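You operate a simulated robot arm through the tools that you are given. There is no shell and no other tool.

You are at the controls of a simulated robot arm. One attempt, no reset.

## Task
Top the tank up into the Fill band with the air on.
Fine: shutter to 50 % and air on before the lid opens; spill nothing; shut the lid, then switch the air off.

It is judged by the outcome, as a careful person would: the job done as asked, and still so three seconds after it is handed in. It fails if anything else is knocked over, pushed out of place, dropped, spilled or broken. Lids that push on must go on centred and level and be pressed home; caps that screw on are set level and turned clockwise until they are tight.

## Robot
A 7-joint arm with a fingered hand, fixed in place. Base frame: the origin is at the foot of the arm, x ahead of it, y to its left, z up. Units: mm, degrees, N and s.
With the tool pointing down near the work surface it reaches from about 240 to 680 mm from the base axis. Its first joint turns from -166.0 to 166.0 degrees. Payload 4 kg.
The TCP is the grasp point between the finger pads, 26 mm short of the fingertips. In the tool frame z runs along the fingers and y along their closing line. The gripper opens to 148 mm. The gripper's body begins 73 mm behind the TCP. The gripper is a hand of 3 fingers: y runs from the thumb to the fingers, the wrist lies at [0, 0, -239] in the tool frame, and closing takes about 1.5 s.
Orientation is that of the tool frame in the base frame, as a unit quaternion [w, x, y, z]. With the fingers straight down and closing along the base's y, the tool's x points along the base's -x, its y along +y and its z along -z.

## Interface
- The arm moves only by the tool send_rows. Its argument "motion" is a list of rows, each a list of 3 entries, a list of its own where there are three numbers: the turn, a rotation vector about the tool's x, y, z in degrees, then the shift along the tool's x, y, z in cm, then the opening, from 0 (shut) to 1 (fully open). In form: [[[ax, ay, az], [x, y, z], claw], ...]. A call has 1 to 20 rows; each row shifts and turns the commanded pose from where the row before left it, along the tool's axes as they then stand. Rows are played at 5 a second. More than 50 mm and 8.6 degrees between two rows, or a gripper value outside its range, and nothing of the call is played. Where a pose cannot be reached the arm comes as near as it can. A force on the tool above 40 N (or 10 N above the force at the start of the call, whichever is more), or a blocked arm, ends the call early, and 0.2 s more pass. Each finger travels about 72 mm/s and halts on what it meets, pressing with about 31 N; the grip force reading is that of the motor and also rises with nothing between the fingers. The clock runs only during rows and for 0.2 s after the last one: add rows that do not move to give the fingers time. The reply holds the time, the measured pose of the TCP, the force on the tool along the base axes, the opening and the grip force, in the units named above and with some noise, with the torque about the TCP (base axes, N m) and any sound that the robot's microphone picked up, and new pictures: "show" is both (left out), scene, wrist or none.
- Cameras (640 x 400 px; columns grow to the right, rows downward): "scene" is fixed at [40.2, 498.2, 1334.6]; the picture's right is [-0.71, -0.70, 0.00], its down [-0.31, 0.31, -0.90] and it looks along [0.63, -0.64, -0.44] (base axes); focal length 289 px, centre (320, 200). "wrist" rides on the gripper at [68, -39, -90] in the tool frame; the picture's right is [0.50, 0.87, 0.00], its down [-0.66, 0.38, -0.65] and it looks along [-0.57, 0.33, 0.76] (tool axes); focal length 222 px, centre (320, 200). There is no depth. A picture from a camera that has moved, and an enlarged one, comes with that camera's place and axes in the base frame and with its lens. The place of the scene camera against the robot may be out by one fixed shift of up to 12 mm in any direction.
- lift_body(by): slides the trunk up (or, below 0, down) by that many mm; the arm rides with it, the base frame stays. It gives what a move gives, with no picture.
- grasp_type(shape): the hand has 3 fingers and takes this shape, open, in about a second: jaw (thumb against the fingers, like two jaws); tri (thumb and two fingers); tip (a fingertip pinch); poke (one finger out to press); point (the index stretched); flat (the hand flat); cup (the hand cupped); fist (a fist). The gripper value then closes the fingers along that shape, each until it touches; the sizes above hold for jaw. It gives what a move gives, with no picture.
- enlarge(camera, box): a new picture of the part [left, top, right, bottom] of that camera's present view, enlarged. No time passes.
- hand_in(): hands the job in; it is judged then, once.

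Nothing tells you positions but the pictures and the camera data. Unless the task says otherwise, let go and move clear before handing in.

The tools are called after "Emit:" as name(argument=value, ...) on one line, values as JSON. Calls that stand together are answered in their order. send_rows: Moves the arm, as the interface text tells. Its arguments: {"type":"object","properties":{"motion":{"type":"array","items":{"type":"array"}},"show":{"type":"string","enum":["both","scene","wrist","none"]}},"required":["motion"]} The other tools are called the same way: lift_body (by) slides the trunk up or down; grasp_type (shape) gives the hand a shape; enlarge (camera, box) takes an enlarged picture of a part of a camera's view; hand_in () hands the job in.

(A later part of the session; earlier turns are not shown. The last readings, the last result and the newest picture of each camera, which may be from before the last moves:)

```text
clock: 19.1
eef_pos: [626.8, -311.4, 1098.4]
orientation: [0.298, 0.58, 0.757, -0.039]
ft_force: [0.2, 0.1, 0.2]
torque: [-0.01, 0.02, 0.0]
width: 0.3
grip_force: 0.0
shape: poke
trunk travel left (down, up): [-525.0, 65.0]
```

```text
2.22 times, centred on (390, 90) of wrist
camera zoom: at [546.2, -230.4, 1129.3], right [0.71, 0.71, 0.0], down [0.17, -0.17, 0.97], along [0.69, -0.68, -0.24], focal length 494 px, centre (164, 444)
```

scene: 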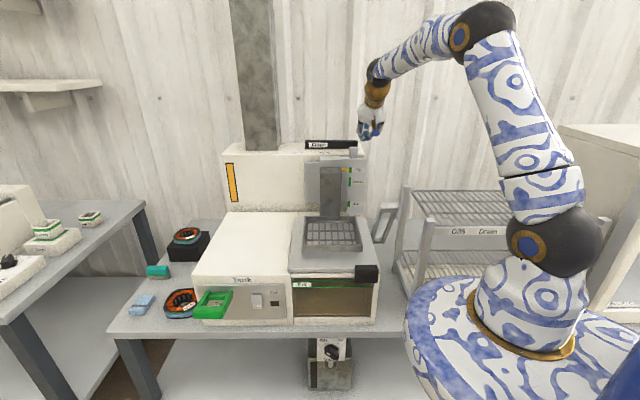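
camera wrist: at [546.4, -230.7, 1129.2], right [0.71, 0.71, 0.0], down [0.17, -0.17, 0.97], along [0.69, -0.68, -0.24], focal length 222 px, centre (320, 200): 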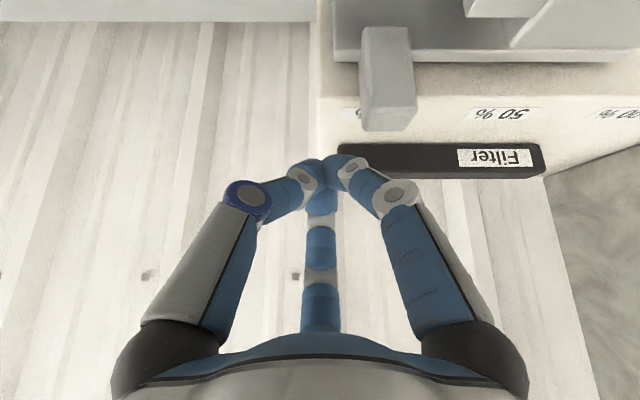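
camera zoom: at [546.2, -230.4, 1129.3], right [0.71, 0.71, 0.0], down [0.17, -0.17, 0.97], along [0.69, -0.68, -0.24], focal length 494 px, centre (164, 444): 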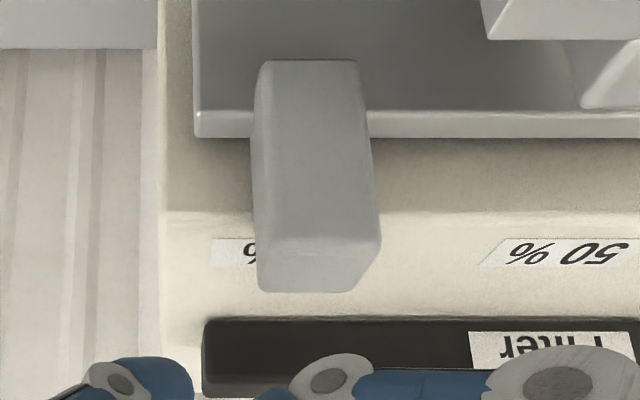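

The block is about 30 mm wide, centred at its 0 % mark, with its top at z≈1047; 50 % is 100 mm further along. I'll lower the poke tip beside its right face.

Emit:
send_rows(motion=[[[0, 0, 0], [1.49, -0.86, 1.845], 1], [[0, 0, 0], [1.49, -0.86, 1.845], 1], [[0, 0, 0], [0, 0, 0], 1]])

Emit:
enlarge(camera="wrist", box=[240, 0, 480, 200])

Emit:
enlarge(camera="scene", box=[310, 100, 390, 170])

```text
clock: 19.9
eef_pos: [621.3, -307.6, 1051.8]
orientation: [0.298, 0.58, 0.757, -0.04]
ft_force: [-0.2, -0.3, 0.6]
torque: [-0.04, 0.01, 0.0]
width: 0.0
grip_force: 0.1
shape: poke
trunk travel left (down, up): [-525.0, 65.0]
camera wrist: at [540.6, -225.6, 1080.7], right [0.71, 0.71, 0.0], down [0.17, -0.17, 0.97], along [0.69, -0.68, -0.25], focal length 222 px, centre (320, 200)
```

scene: 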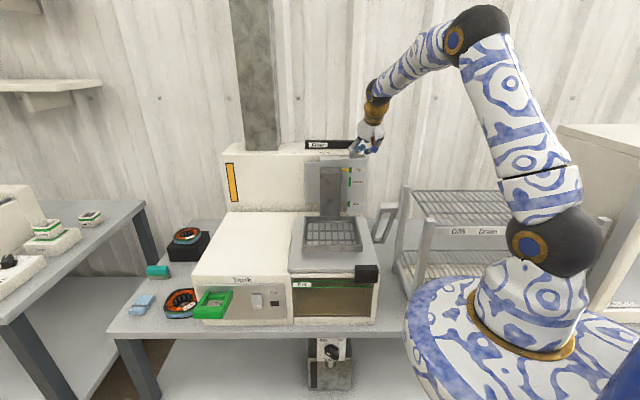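
wrist: 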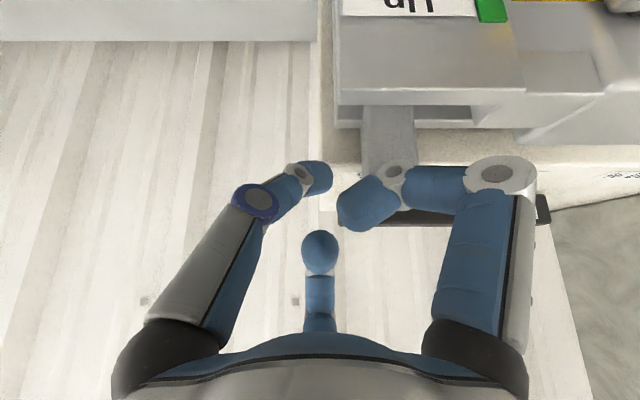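

```text
2.00 times, centred on (360, 100) of wrist
camera zoom: at [540.6, -225.6, 1080.7], right [0.71, 0.71, 0.0], down [0.17, -0.17, 0.97], along [0.69, -0.68, -0.25], focal length 444 px, centre (240, 400)
```

zoom: 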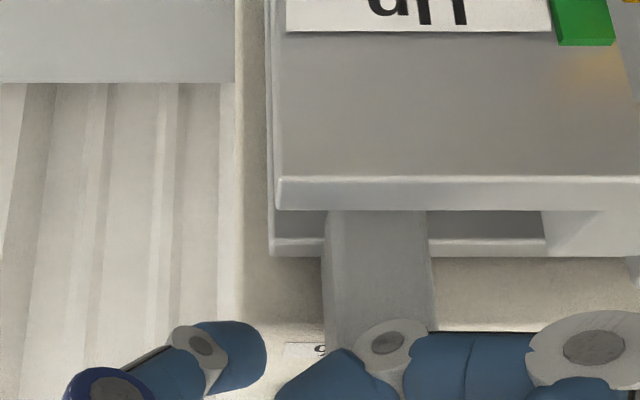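

```text
5.71 times, centred on (350, 135) of scene
camera zoom: at [40.2, 498.2, 1334.6], right [-0.71, -0.7, 0.0], down [-0.31, 0.31, -0.9], along [0.63, -0.64, -0.44], focal length 1650 px, centre (149, 571)
```

zoom: 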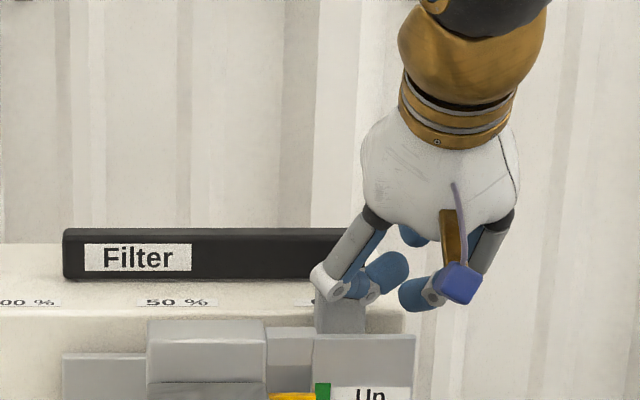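

The curled second finger would foul the tab in this shape, so I'll back off 20 mm, use the closed jaw as a blunt pusher instead, and lower 3 mm beside the tab.

Emit:
send_rows(motion=[[[0, 0, 0], [-1.0, -1.73, 0], 1], [[0, 0, 0], [0, 0, 0], 1]], show="none")

Emit:
grasp_type(shape="jaw")

```text
clock: 20.5
eef_pos: [608.3, -321.2, 1052.1]
orientation: [0.299, 0.58, 0.757, -0.039]
ft_force: [-0.1, 0.3, -0.1]
torque: [0.0, -0.03, 0.01]
width: 0.1
grip_force: 0.0
shape: poke
trunk travel left (down, up): [-525.0, 65.0]
```

```text
clock: 21.4
eef_pos: [607.3, -319.7, 1050.8]
orientation: [0.298, 0.58, 0.757, -0.04]
ft_force: [-0.4, 0.0, 0.3]
torque: [0.01, 0.01, 0.02]
width: 147.9
grip_force: 0.1
shape: jaw
trunk travel left (down, up): [-525.0, 65.0]
```

Emit:
send_rows(motion=[[[0, 0, 0], [0, 0, 0], 0], [[0, 0, 0], [0, 0, 0], 0], [[0, 0, 0], [0, 0, 0], 0], [[0, 0, 0], [0, 0, 0], 0], [[0, 0, 0], [0, 0, 0], 0], [[0, 0, 0], [0, 0, 0], 0], [[0, 0, 0], [0, 0, 0], 0], [[0, 0, 0], [0, 0, 0], 0], [[0, 0, 0], [0, 0, 0], 0], [[0, 0, 0], [0, 0, 0], 0]])

Emit:
enlarge(camera="scene", box=[310, 100, 390, 170])

Emit:
enlarge(camera="wrist", box=[240, 0, 480, 200])

```text
clock: 23.6
eef_pos: [607.7, -320.5, 1050.1]
orientation: [0.299, 0.579, 0.757, -0.039]
ft_force: [-0.6, -0.1, 0.1]
torque: [-0.02, -0.01, 0.01]
width: 0.2
grip_force: 31.5
shape: jaw
trunk travel left (down, up): [-525.0, 65.0]
camera wrist: at [527.5, -239.4, 1080.8], right [0.71, 0.71, 0.0], down [0.17, -0.17, 0.97], along [0.69, -0.68, -0.24], focal length 222 px, centre (320, 200)
```

scene: 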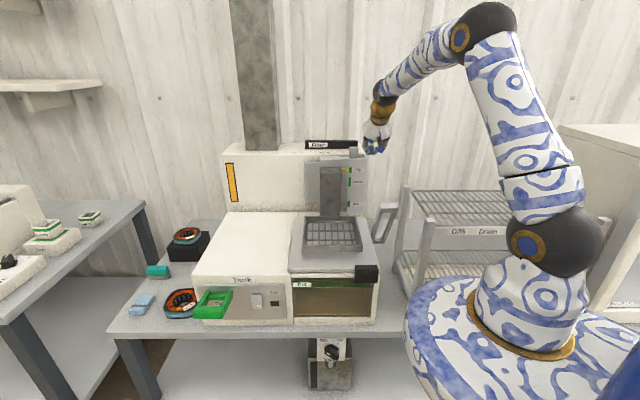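
wrist: 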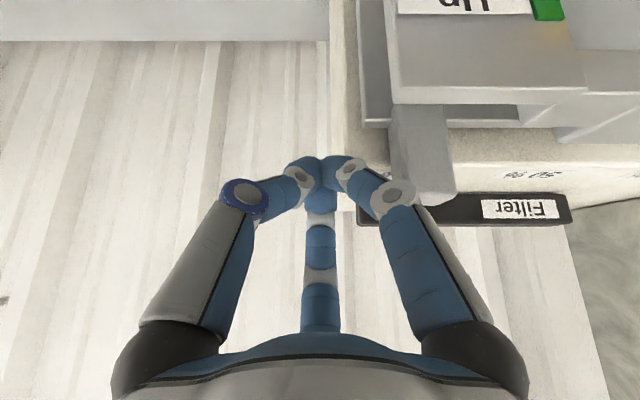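

```text
5.71 times, centred on (350, 135) of scene
camera zoom: at [40.2, 498.2, 1334.6], right [-0.71, -0.7, 0.0], down [-0.31, 0.31, -0.9], along [0.63, -0.64, -0.44], focal length 1650 px, centre (149, 571)
```

zoom: 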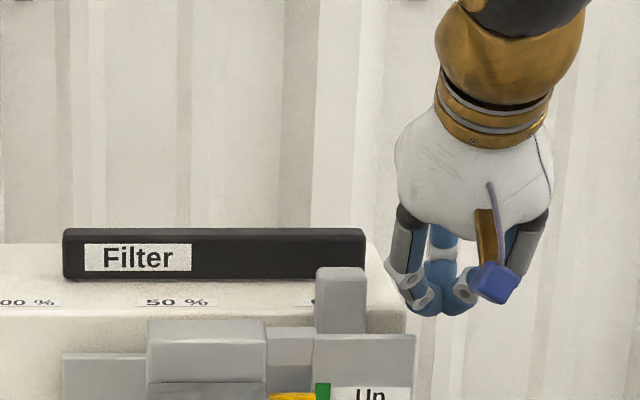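

```text
2.00 times, centred on (360, 100) of wrist
camera zoom: at [527.5, -239.4, 1080.8], right [0.71, 0.71, 0.0], down [0.17, -0.17, 0.97], along [0.69, -0.68, -0.24], focal length 444 px, centre (240, 400)
```

zoom: 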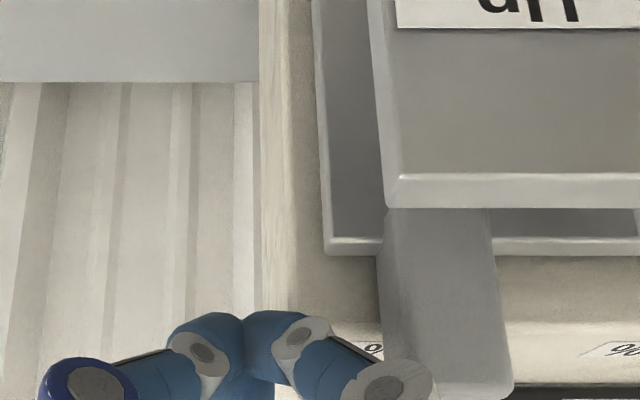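

The closed fingertips now sit right of the tab, at tab height. I'll push left in small steps and watch the force.

Emit:
send_rows(motion=[[[0, 0, 0], [0.5, 0.866, 0], 0], [[0, 0, 0], [0.5, 0.866, 0], 0], [[0, 0, 0], [0.5, 0.866, 0], 0], [[0, 0, 0], [0.5, 0.866, 0], 0]])

Emit:
enlarge(camera="wrist", box=[240, 0, 480, 200])

Emit:
enlarge(camera="scene", box=[310, 100, 390, 170])

```text
clock: 24.6
eef_pos: [636.1, -291.7, 1050.9]
orientation: [0.298, 0.58, 0.757, -0.039]
ft_force: [-0.1, 0.7, -0.3]
torque: [-0.01, -0.01, 0.04]
width: 0.0
grip_force: 30.8
shape: jaw
trunk travel left (down, up): [-525.0, 65.0]
camera wrist: at [555.6, -210.1, 1080.3], right [0.71, 0.71, 0.0], down [0.17, -0.17, 0.97], along [0.69, -0.68, -0.24], focal length 222 px, centre (320, 200)
```

scene: 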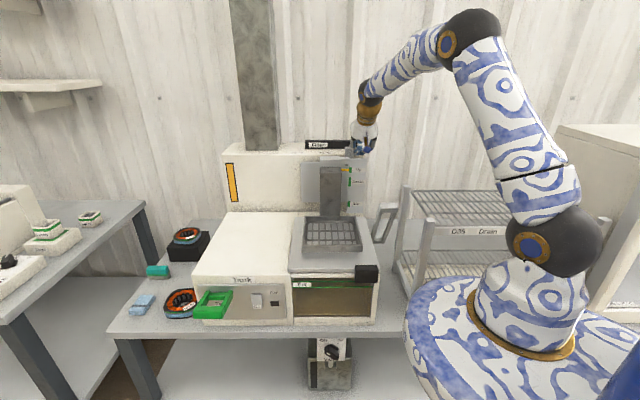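
wrist: 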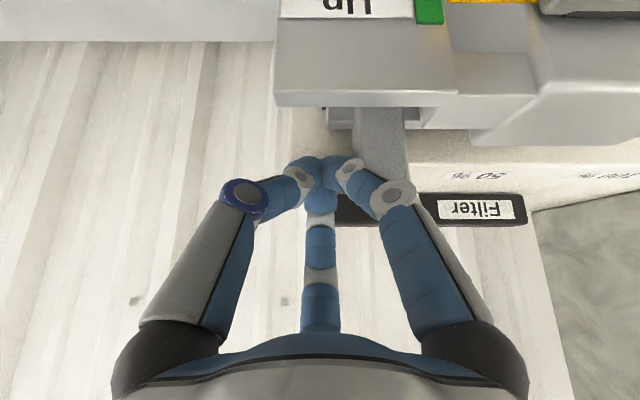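

```text
2.00 times, centred on (360, 100) of wrist
camera zoom: at [555.6, -210.1, 1080.3], right [0.71, 0.71, 0.0], down [0.17, -0.17, 0.97], along [0.69, -0.68, -0.24], focal length 444 px, centre (240, 400)
```

zoom: 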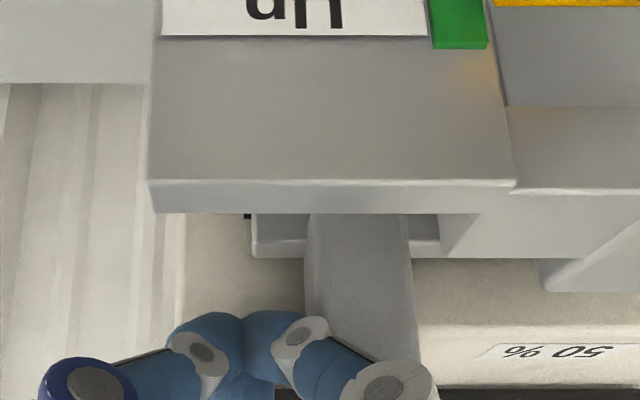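

```text
5.71 times, centred on (350, 135) of scene
camera zoom: at [40.2, 498.2, 1334.6], right [-0.71, -0.7, 0.0], down [-0.31, 0.31, -0.9], along [0.63, -0.64, -0.44], focal length 1650 px, centre (149, 571)
```

zoom: 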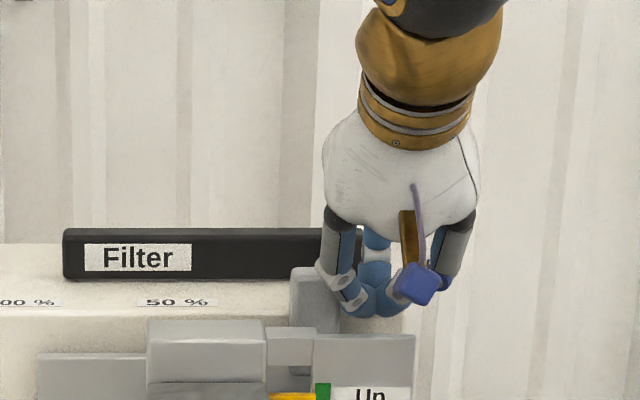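

The tab and the shutter plate with it moved about 15 mm with hardly any force. I'll push on another 60 mm and then measure.

Emit:
send_rows(motion=[[[0, 0, 0], [0.5, 0.866, 0], 0], [[0, 0, 0], [0.5, 0.866, 0], 0], [[0, 0, 0], [0.5, 0.866, 0], 0], [[0, 0, 0], [0.5, 0.866, 0], 0], [[0, 0, 0], [0.5, 0.866, 0], 0], [[0, 0, 0], [0.5, 0.866, 0], 0]])

Emit:
enlarge(camera="wrist", box=[240, 0, 480, 200])

Emit:
enlarge(camera="scene", box=[290, 130, 370, 180])

```text
clock: 26.0
eef_pos: [679.1, -247.6, 1050.9]
orientation: [0.299, 0.579, 0.758, -0.038]
ft_force: [-1.5, 0.7, -0.5]
torque: [0.01, 0.02, 0.02]
width: 0.3
grip_force: 30.7
shape: jaw
trunk travel left (down, up): [-525.0, 65.0]
camera wrist: at [598.8, -166.9, 1079.4], right [0.71, 0.71, 0.0], down [0.17, -0.17, 0.97], along [0.69, -0.68, -0.24], focal length 222 px, centre (320, 200)
```

scene: 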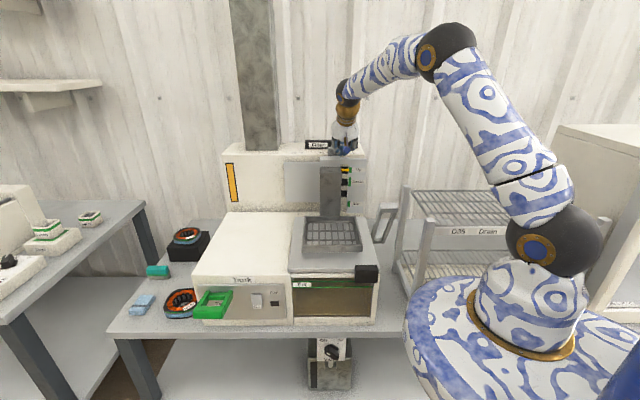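
wrist: 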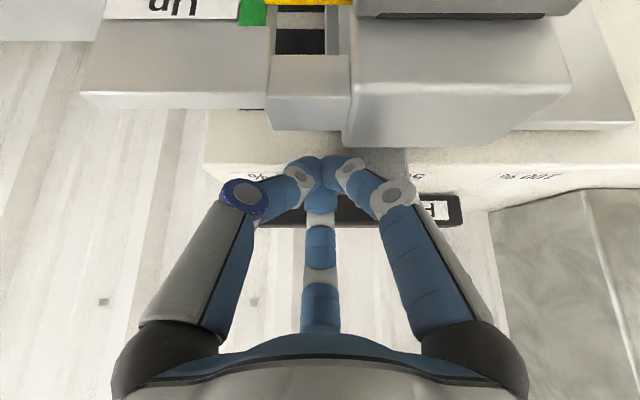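

```text
2.00 times, centred on (360, 100) of wrist
camera zoom: at [598.8, -166.9, 1079.4], right [0.71, 0.71, 0.0], down [0.17, -0.17, 0.97], along [0.69, -0.68, -0.24], focal length 444 px, centre (240, 400)
```

zoom: 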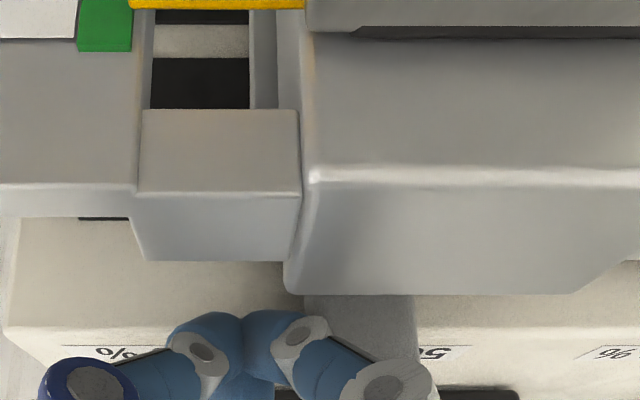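

```text
8.00 times, centred on (330, 155) of scene
camera zoom: at [40.2, 498.2, 1334.6], right [-0.71, -0.7, 0.0], down [-0.31, 0.31, -0.9], along [0.63, -0.64, -0.44], focal length 2311 px, centre (240, 560)
```

zoom: 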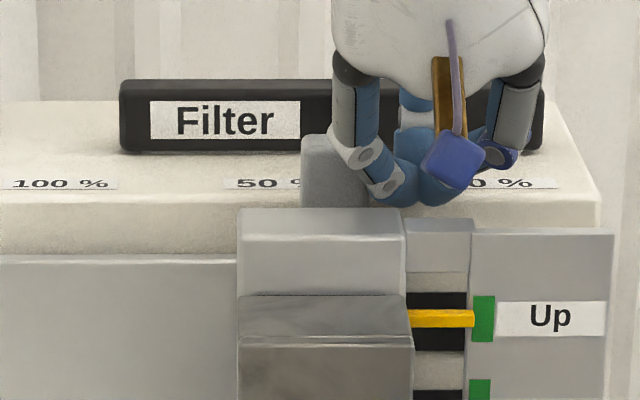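

By the picture the tab has moved 76 of the 100 mm. I'll push 20 mm more and measure again before the last bit.

Emit:
send_rows(motion=[[[0, 0, 0], [0.5, 0.866, 0], 0], [[0, 0, 0], [0.5, 0.866, 0], 0], [[0, 0, 0], [0, 0, 0], 0]], show="wrist")

Emit:
enlarge(camera="scene", box=[290, 130, 370, 180])

Emit:
enlarge(camera="scene", box=[310, 140, 350, 165])

```text
clock: 26.8
eef_pos: [693.3, -234.7, 1049.2]
orientation: [0.298, 0.58, 0.757, -0.039]
ft_force: [-0.8, 0.7, 0.3]
torque: [0.05, 0.01, 0.03]
width: 0.1
grip_force: 30.6
shape: jaw
trunk travel left (down, up): [-525.0, 65.0]
camera wrist: at [612.6, -153.8, 1079.5], right [0.71, 0.71, 0.0], down [0.17, -0.17, 0.97], along [0.69, -0.68, -0.24], focal length 222 px, centre (320, 200)
```

wrist: 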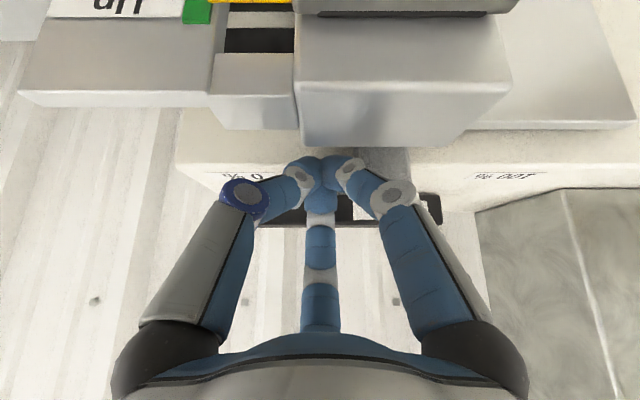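

```text
8.00 times, centred on (330, 155) of scene
camera zoom: at [40.2, 498.2, 1334.6], right [-0.71, -0.7, 0.0], down [-0.31, 0.31, -0.9], along [0.63, -0.64, -0.44], focal length 2311 px, centre (240, 560)
```

zoom: 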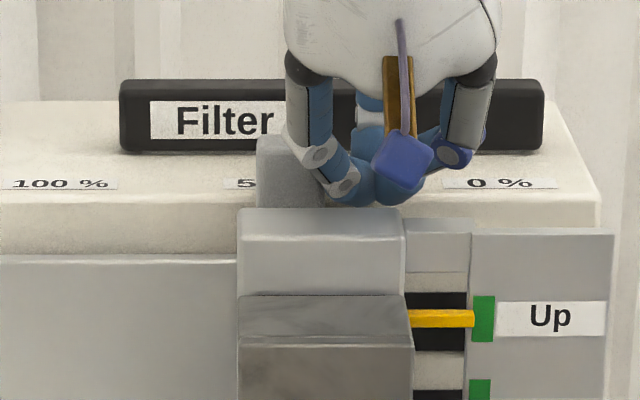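

```text
16.00 times, centred on (330, 152) of scene
camera zoom: at [40.2, 498.2, 1334.6], right [-0.71, -0.7, 0.0], down [-0.31, 0.31, -0.9], along [0.63, -0.64, -0.44], focal length 4621 px, centre (160, 960)
```

zoom: 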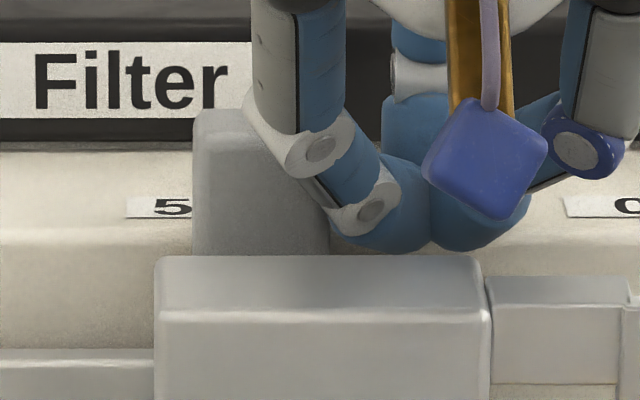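

The tab has about 4–5 mm to go; I'll make that last push of 4 mm and check.

Emit:
send_rows(motion=[[[0, 0, 0], [0.2, 0.346, 0], 0], [[0, 0, 0], [0, 0, 0], 0]], show="none")

Emit:
enlarge(camera="scene", box=[310, 140, 350, 165])

```text
clock: 27.4
eef_pos: [696.2, -231.5, 1050.8]
orientation: [0.297, 0.581, 0.757, -0.039]
ft_force: [0.1, 0.3, -0.6]
torque: [0.03, 0.02, 0.03]
width: 0.0
grip_force: 30.8
shape: jaw
trunk travel left (down, up): [-525.0, 65.0]
```

```text
16.00 times, centred on (330, 152) of scene
camera zoom: at [40.2, 498.2, 1334.6], right [-0.71, -0.7, 0.0], down [-0.31, 0.31, -0.9], along [0.63, -0.64, -0.44], focal length 4621 px, centre (160, 960)
```

zoom: 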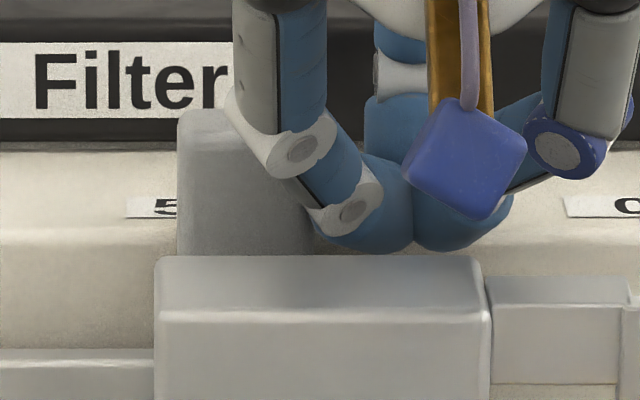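

The tab now stands within about a millimetre of 50 %. I'll draw the hand back to the right and up, and check it.

Emit:
send_rows(motion=[[[0, 0, 0], [-0.5, -0.866, 0], 0], [[0, 0, 0], [-1.0, -1.732, 0], 0], [[0, 0, 0], [-1.99, 1.15, -3.28], 0], [[0, 0, 0], [-1.99, 1.15, -3.28], 0], [[0, 0, 0], [-1.99, 1.15, -3.28], 0], [[0, 0, 0], [0, 0, -4.0], 0], [[0, 0, 0], [0, 0, -4.0], 0]])

Emit:
enlarge(camera="scene", box=[290, 130, 370, 180])

Emit:
enlarge(camera="wrist", box=[200, 0, 520, 200])

```text
clock: 29.0
eef_pos: [641.3, -219.8, 1238.7]
orientation: [0.299, 0.58, 0.757, -0.039]
ft_force: [0.5, -0.2, 0.6]
torque: [-0.01, -0.01, 0.0]
width: 0.0
grip_force: 31.5
shape: jaw
trunk travel left (down, up): [-525.0, 65.0]
camera wrist: at [561.6, -138.1, 1267.1], right [0.71, 0.71, 0.0], down [0.17, -0.17, 0.97], along [0.69, -0.68, -0.24], focal length 222 px, centre (320, 200)
```

scene: 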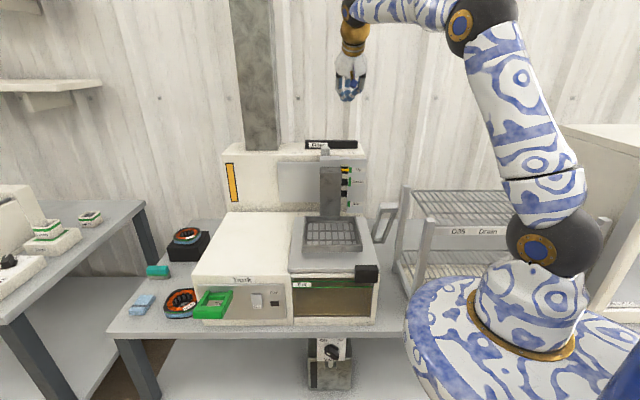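
wrist: 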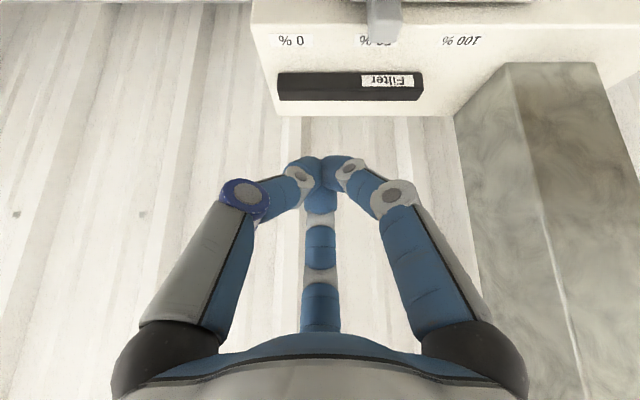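

```text
8.00 times, centred on (330, 155) of scene
camera zoom: at [40.2, 498.2, 1334.6], right [-0.71, -0.7, 0.0], down [-0.31, 0.31, -0.9], along [0.63, -0.64, -0.44], focal length 2311 px, centre (240, 560)
```

zoom: 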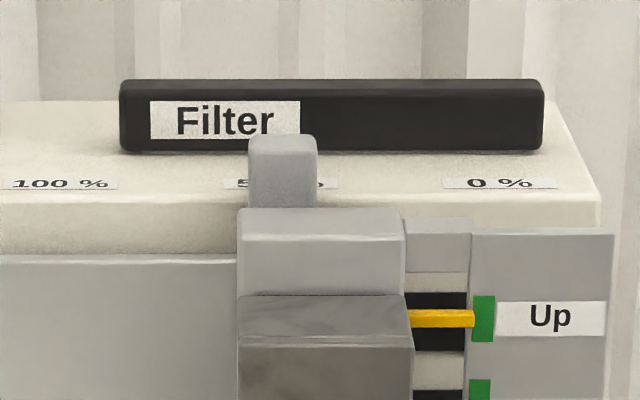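

```text
2.00 times, centred on (360, 100) of wrist
camera zoom: at [561.6, -138.1, 1267.1], right [0.71, 0.71, 0.0], down [0.17, -0.17, 0.97], along [0.69, -0.68, -0.24], focal length 444 px, centre (240, 400)
```

zoom: 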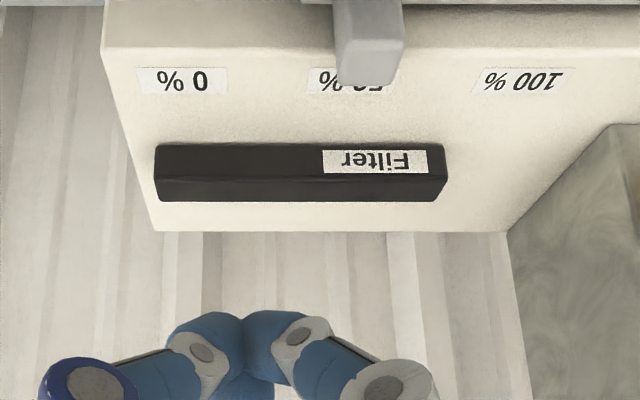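

The shutter is squarely at 50 %. Next the Air switch: its rocker is near [613, 182, 690], with "On" on the lower half; I'll swing the hand out in front of the panel at height, then lower the trunk.

Emit:
send_rows(motion=[[[0, 0, 0], [3.25, 0.663, -1.742], 0], [[0, 0, 0], [3.25, 0.663, -1.742], 0], [[0, 0, 0], [3.25, 0.663, -1.742], 0], [[0, 0, 0], [3.25, 0.663, -1.742], 0], [[0, 0, 0], [3.25, 0.663, -1.742], 0], [[0, 0, 0], [3.25, 0.663, -1.742], 0], [[0, 0, 0], [3.25, 0.663, -1.742], 0], [[0, 0, 0], [3.25, 0.663, -1.742], 0], [[0, 0, 0], [3.25, 0.663, -1.742], 0], [[0, 0, 0], [3.25, 0.663, -1.742], 0], [[0, 0, 0], [3.25, 0.663, -1.742], 0], [[0, 0, 0], [3.25, 0.663, -1.742], 0], [[-3.75, -6.495, 0], [0, 0, 0], 0], [[-3.75, -6.495, 0], [0, 0, 0], 0], [[0, 0, 0], [0, 0, 0], 0]])

```text
clock: 32.2
eef_pos: [570.1, 221.8, 1235.9]
orientation: [0.42, 0.551, 0.719, -0.055]
ft_force: [0.0, 0.2, -0.4]
torque: [0.01, -0.04, 0.01]
width: 0.1
grip_force: 31.0
shape: jaw
trunk travel left (down, up): [-525.0, 65.0]
camera wrist: at [487.7, 306.5, 1234.6], right [0.71, 0.71, 0.0], down [-0.01, 0.01, 1.0], along [0.71, -0.71, 0.02], focal length 222 px, centre (320, 200)
```

scene: 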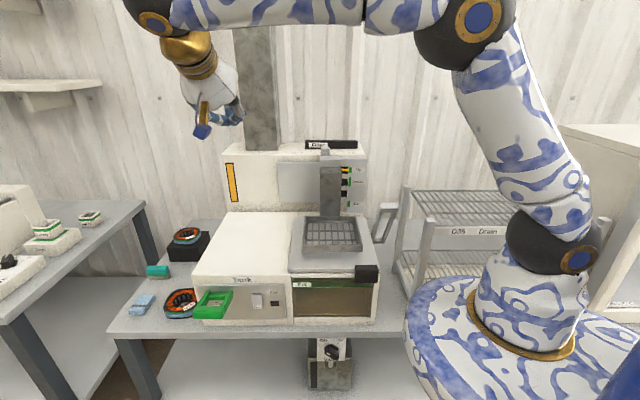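
wrist: 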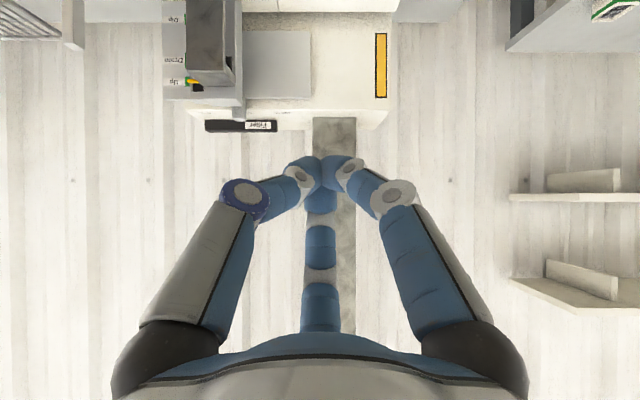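

Emit:
send_rows(motion=[[[0, 0, 0], [2.23, -1.29, -3.06], 0], [[0, 0, 0], [0, 0, 0], 0]], show="none")

Emit:
lift_body(by=-400)

Emit:
send_rows(motion=[[[0, 0, 0], [0, 0, 0], 0]])

```text
clock: 32.8
eef_pos: [541.1, 252.4, 1237.3]
orientation: [0.42, 0.551, 0.719, -0.055]
ft_force: [0.3, -0.1, 0.3]
torque: [-0.01, 0.01, 0.0]
width: 0.1
grip_force: 31.7
shape: jaw
trunk travel left (down, up): [-525.0, 65.0]
```

```text
clock: 36.6
eef_pos: [542.2, 252.3, 836.9]
orientation: [0.42, 0.551, 0.719, -0.055]
ft_force: [-0.6, 0.5, -0.8]
torque: [0.05, -0.02, 0.03]
width: 0.0
grip_force: 31.0
shape: jaw
trunk travel left (down, up): [-125.0, 465.0]
```

```text
clock: 37.0
eef_pos: [541.1, 249.6, 836.4]
orientation: [0.42, 0.551, 0.72, -0.055]
ft_force: [-0.6, 0.4, 0.1]
torque: [0.01, -0.02, 0.01]
width: 0.0
grip_force: 30.8
shape: jaw
trunk travel left (down, up): [-125.0, 465.0]
camera wrist: at [458.7, 335.4, 834.7], right [0.71, 0.71, 0.0], down [-0.01, 0.01, 1.0], along [0.71, -0.71, 0.01], focal length 222 px, centre (320, 200)
```

scene: 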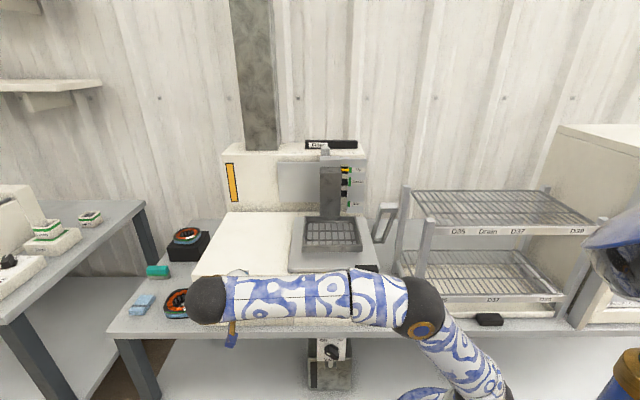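
wrist: 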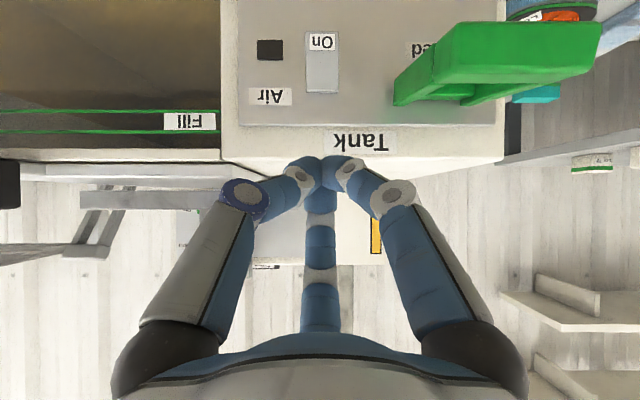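

The wrist camera now looks level at the panel. I'll zoom on the rocker, the Feed loop and the tank window from here.

Emit:
enlarge(camera="wrist", box=[220, 0, 380, 120])

Emit:
enlarge(camera="wrist", box=[380, 0, 620, 130])

Emit:
enlarge(camera="wrist", box=[0, 0, 240, 190])

```text
3.33 times, centred on (300, 60) of wrist
camera zoom: at [458.7, 335.4, 834.7], right [0.71, 0.71, 0.0], down [-0.01, 0.01, 1.0], along [0.71, -0.71, 0.01], focal length 740 px, centre (387, 667)
```

zoom: 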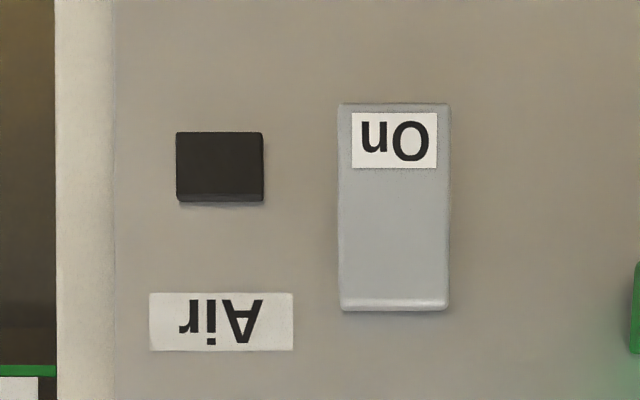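

```text
2.67 times, centred on (500, 65) of wrist
camera zoom: at [458.7, 335.4, 834.7], right [0.71, 0.71, 0.0], down [-0.01, 0.01, 1.0], along [0.71, -0.71, 0.01], focal length 592 px, centre (-160, 560)
```

zoom: 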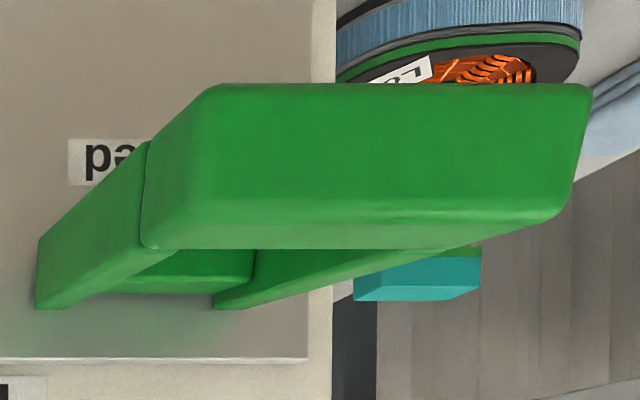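

```text
2.11 times, centred on (120, 95) of wrist
camera zoom: at [458.7, 335.4, 834.7], right [0.71, 0.71, 0.0], down [-0.01, 0.01, 1.0], along [0.71, -0.71, 0.01], focal length 468 px, centre (741, 421)
```

zoom: 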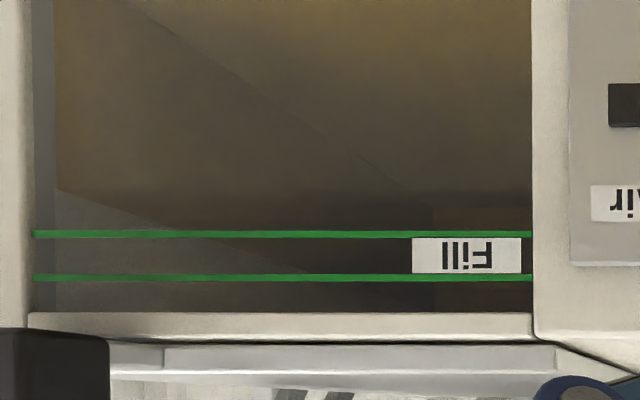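

The rocker is near e=563 with "On" on its lower half at z≈691, and the tank level seems just below the Fill band. I'll bring the closed fingertips in front of the "On" half.

Emit:
send_rows(motion=[[[0, 0, 0], [1.54, -0.773, 2.88], 0], [[0, 0, 0], [1.54, -0.773, 2.88], 0], [[0, 0, 0], [1.54, -0.773, 2.88], 0], [[0, 0, 0], [1.54, -0.773, 2.88], 0], [[0, 0, 0], [0, 0, 0], 0]])

Emit:
enlarge(camera="wrist", box=[200, 80, 440, 260])

Emit:
enlarge(camera="scene", box=[190, 260, 310, 340])

```text
clock: 38.2
eef_pos: [574.5, 222.7, 709.7]
orientation: [0.42, 0.551, 0.719, -0.055]
ft_force: [0.4, 0.2, 0.0]
torque: [0.0, -0.01, 0.02]
width: 0.1
grip_force: 31.4
shape: jaw
trunk travel left (down, up): [-125.0, 465.0]
camera wrist: at [491.9, 305.6, 708.8], right [0.71, 0.71, 0.0], down [-0.01, 0.01, 1.0], along [0.71, -0.71, 0.01], focal length 222 px, centre (320, 200)
```

scene: 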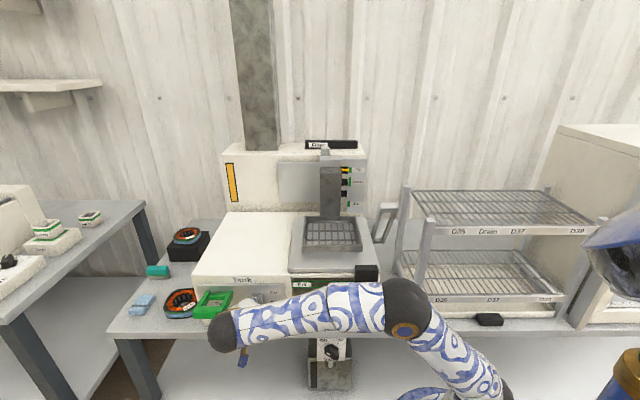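
wrist: 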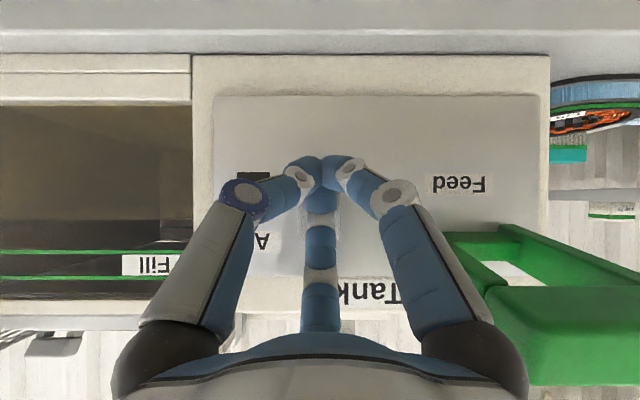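

```text
2.22 times, centred on (320, 170) of wrist
camera zoom: at [491.9, 305.6, 708.8], right [0.71, 0.71, 0.0], down [-0.01, 0.01, 1.0], along [0.71, -0.71, 0.01], focal length 494 px, centre (320, 267)
```

zoom: 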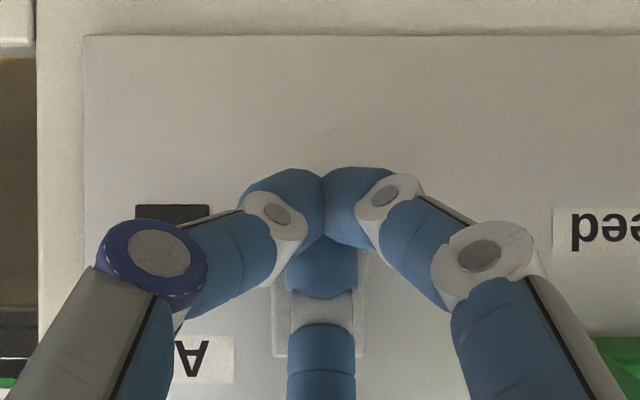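

```text
5.00 times, centred on (250, 300) of scene
camera zoom: at [40.2, 498.2, 1334.6], right [-0.71, -0.7, 0.0], down [-0.31, 0.31, -0.9], along [0.63, -0.64, -0.44], focal length 1444 px, centre (670, -300)
```

zoom: 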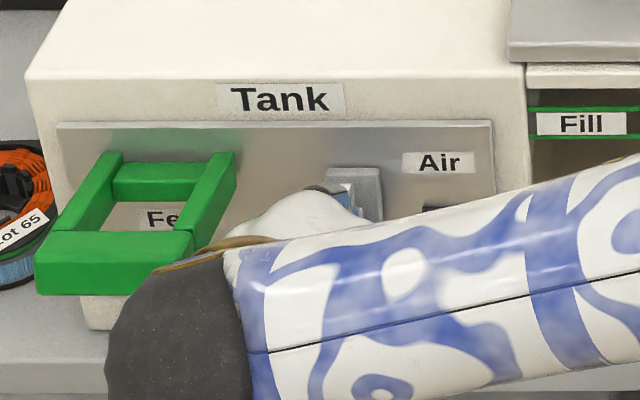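

Emit:
enlarge(camera="wrist", box=[0, 90, 200, 310])

Emit:
enlarge(camera="wrist", box=[420, 160, 640, 390])

```text
1.82 times, centred on (100, 200) of wrist
camera zoom: at [491.9, 305.6, 708.8], right [0.71, 0.71, 0.0], down [-0.01, 0.01, 1.0], along [0.71, -0.71, 0.01], focal length 404 px, centre (720, 200)
```

zoom: 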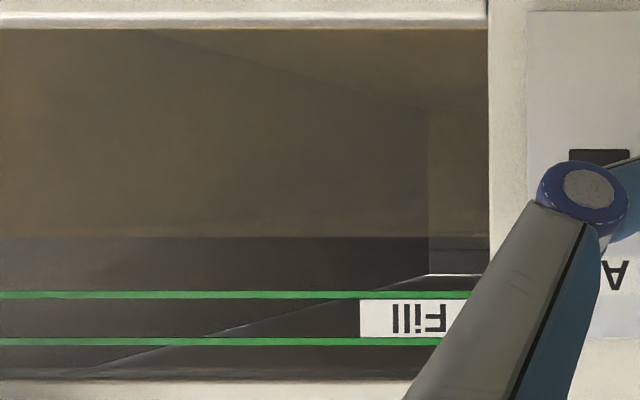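

```text
1.74 times, centred on (530, 275) of wrist
camera zoom: at [491.9, 305.6, 708.8], right [0.71, 0.71, 0.0], down [-0.01, 0.01, 1.0], along [0.71, -0.71, 0.01], focal length 386 px, centre (-45, 70)
```

zoom: 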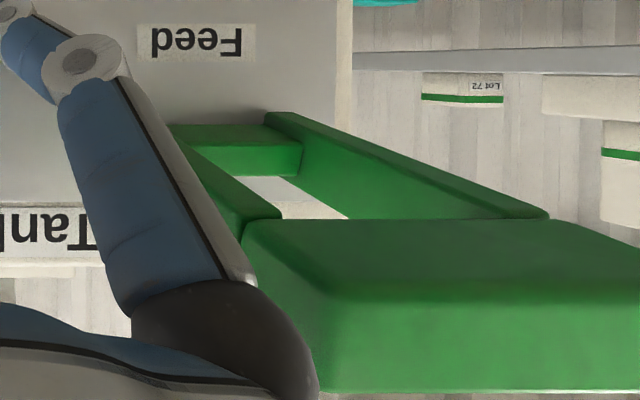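

The Feed loop's left side is only a few millimetres from my hand, so I'll shift 10 mm to the right first and then press the "On" half forward in small steps with the force stop as guard.

Emit:
send_rows(motion=[[[0, 0, 0], [-0.5, -0.866, 0], 0], [[0, 0, 0], [0, 0, 0], 0]], show="none")

Emit:
send_rows(motion=[[[0, 0, 0], [-0.223, 0.129, 0.306], 0], [[0, 0, 0], [-0.223, 0.129, 0.306], 0], [[0, 0, 0], [-0.223, 0.129, 0.306], 0], [[0, 0, 0], [0, 0, 0], 0]])

Emit:
enlarge(camera="wrist", box=[200, 80, 440, 260])

```text
clock: 38.8
eef_pos: [567.7, 214.6, 711.3]
orientation: [0.42, 0.551, 0.719, -0.055]
ft_force: [0.7, 1.0, 0.0]
torque: [0.0, -0.02, -0.01]
width: 0.0
grip_force: 30.6
shape: jaw
trunk travel left (down, up): [-125.0, 465.0]
```

```text
clock: 39.8
eef_pos: [575.3, 209.7, 711.3]
orientation: [0.419, 0.551, 0.72, -0.053]
ft_force: [-20.2, 18.6, 6.7]
torque: [-0.27, -0.26, -0.07]
width: 0.0
grip_force: 30.4
shape: jaw
trunk travel left (down, up): [-125.0, 465.0]
camera wrist: at [492.2, 293.6, 709.3], right [0.7, 0.71, 0.0], down [-0.01, 0.01, 1.0], along [0.71, -0.7, 0.01], focal length 222 px, centre (320, 200)
```

scene: 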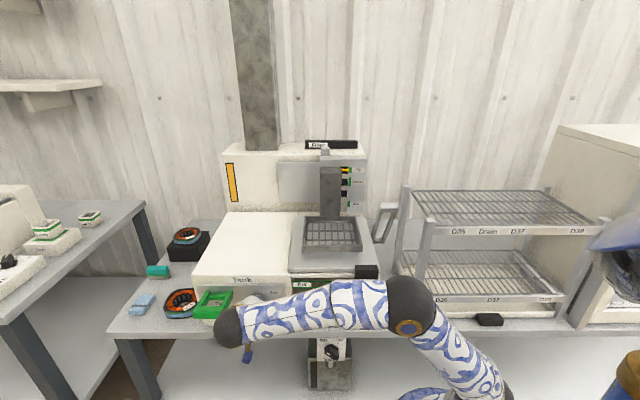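
wrist: 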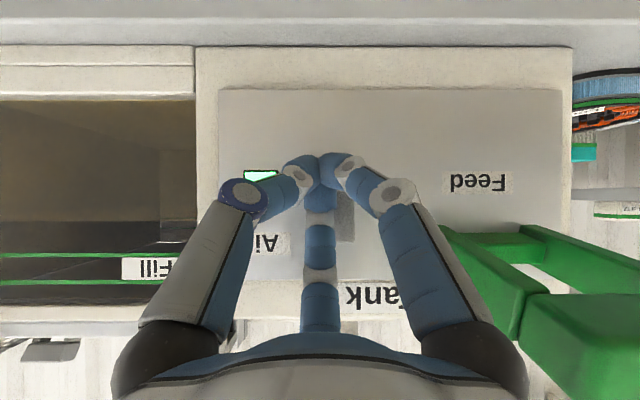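

```text
2.22 times, centred on (320, 170) of wrist
camera zoom: at [492.2, 293.6, 709.3], right [0.7, 0.71, 0.0], down [-0.01, 0.01, 1.0], along [0.71, -0.7, 0.01], focal length 494 px, centre (320, 267)
```

zoom: 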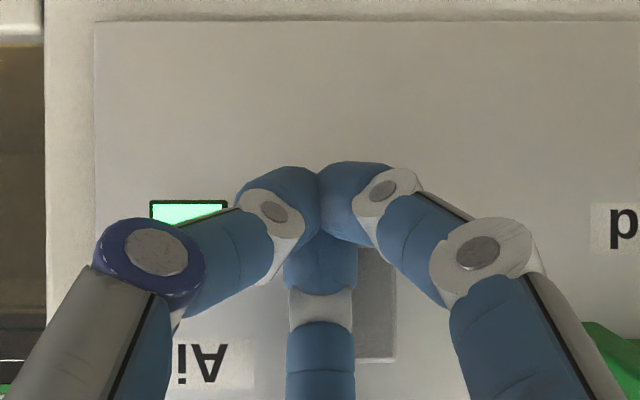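

The lamp lit: the air is on. I'll back off and confirm that it stays on.

Emit:
send_rows(motion=[[[0, 0, 0], [0.557, -0.321, -0.766], 0], [[0, 0, 0], [1.11, -0.64, -1.53], 0], [[0, 0, 0], [1.67, -0.965, -2.3], 0], [[0, 0, 0], [1.67, -0.965, -2.3], 0], [[0, 0, 0], [0, 0, 0], 0]])

Emit:
enlarge(camera="wrist", box=[0, 90, 320, 310])

```text
clock: 41.0
eef_pos: [513.6, 269.8, 709.6]
orientation: [0.419, 0.552, 0.719, -0.055]
ft_force: [-0.3, 0.0, -0.3]
torque: [-0.02, -0.02, 0.0]
width: 0.0
grip_force: 30.6
shape: jaw
trunk travel left (down, up): [-125.0, 465.0]
camera wrist: at [430.6, 354.7, 708.4], right [0.71, 0.71, 0.0], down [-0.01, 0.01, 1.0], along [0.71, -0.71, 0.01], focal length 222 px, centre (320, 200)
```

scene: 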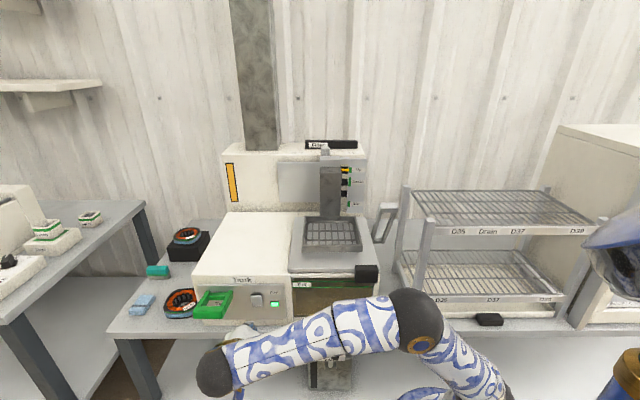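
wrist: 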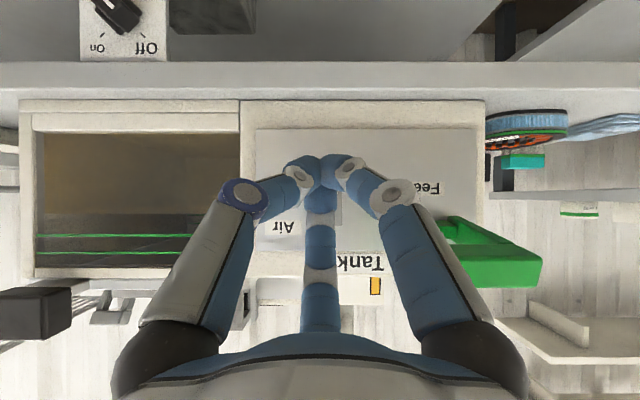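

```text
1.82 times, centred on (160, 200) of wrist
camera zoom: at [430.6, 354.7, 708.4], right [0.71, 0.71, 0.0], down [-0.01, 0.01, 1.0], along [0.71, -0.71, 0.01], focal length 404 px, centre (611, 200)
```

zoom: 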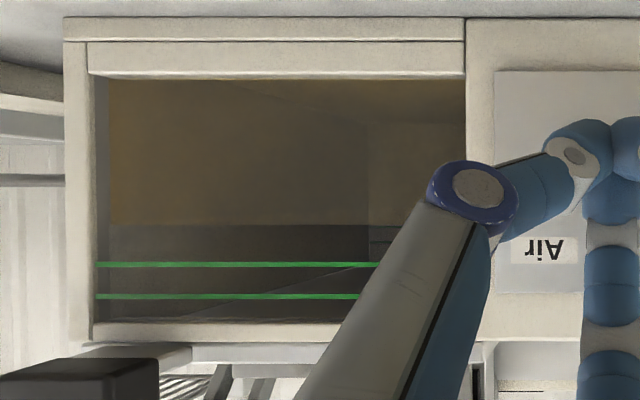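

The Air lamp is green and stays lit. Now the lid: its black handle is around e≈267 at the front right, z≈824, and the lid appears to sit above the white deck, so it probably slides left over it. I'll raise the trunk and look at the lid from above.

Emit:
lift_body(by=220)

Emit:
send_rows(motion=[[[3.75, 6.495, 0], [0, 0, 0], 0], [[3.75, 6.495, 0], [0, 0, 0], 0], [[3.75, 6.495, 0], [0, 0, 0], 0], [[3.75, 6.495, 0], [0, 0, 0], 0], [[0, 0, 0], [-2.0, -3.46, 0], 0], [[0, 0, 0], [-2.0, -3.46, 0], 0], [[0, 0, 0], [-2.0, -3.46, 0], 0], [[0, 0, 0], [-2.0, -3.46, 0], 0], [[0, 0, 0], [-2.0, -3.46, 0], 0], [[0, 0, 0], [0, 0, 0], 0]])

Emit:
enlarge(camera="wrist", box=[60, 0, 420, 200])

```text
clock: 43.4
eef_pos: [514.6, 271.3, 929.5]
orientation: [0.42, 0.551, 0.719, -0.056]
ft_force: [-0.5, 0.6, -0.3]
torque: [-0.01, 0.0, -0.01]
width: 0.4
grip_force: 31.0
shape: jaw
trunk travel left (down, up): [-345.0, 245.0]
```

```text
clock: 45.6
eef_pos: [371.2, 127.9, 931.0]
orientation: [0.172, 0.599, 0.782, -0.023]
ft_force: [0.5, -0.1, -0.3]
torque: [-0.02, 0.0, -0.01]
width: 0.0
grip_force: 30.8
shape: jaw
trunk travel left (down, up): [-345.0, 245.0]
camera wrist: at [299.3, 200.3, 987.6], right [0.71, 0.71, 0.0], down [0.34, -0.34, 0.87], along [0.62, -0.62, -0.49], focal length 222 px, centre (320, 200)
```

scene: 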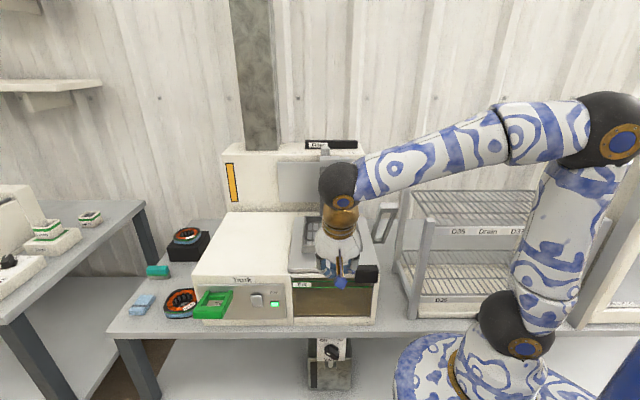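
wrist: 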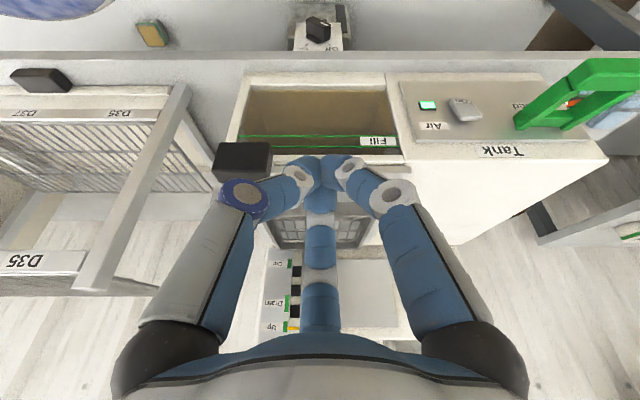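

```text
1.78 times, centred on (240, 100) of wrist
camera zoom: at [299.3, 200.3, 987.6], right [0.71, 0.71, 0.0], down [0.34, -0.34, 0.87], along [0.62, -0.62, -0.49], focal length 395 px, centre (462, 378)
```

zoom: 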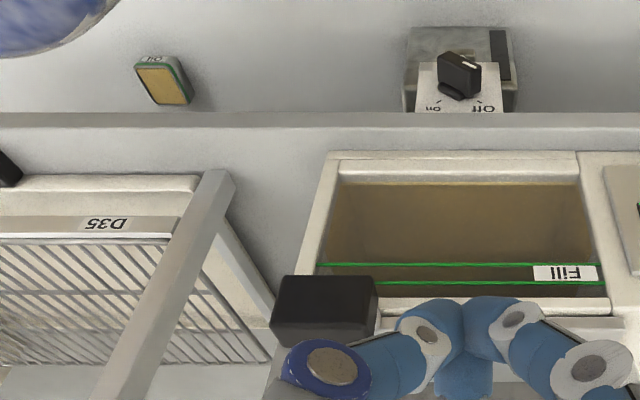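

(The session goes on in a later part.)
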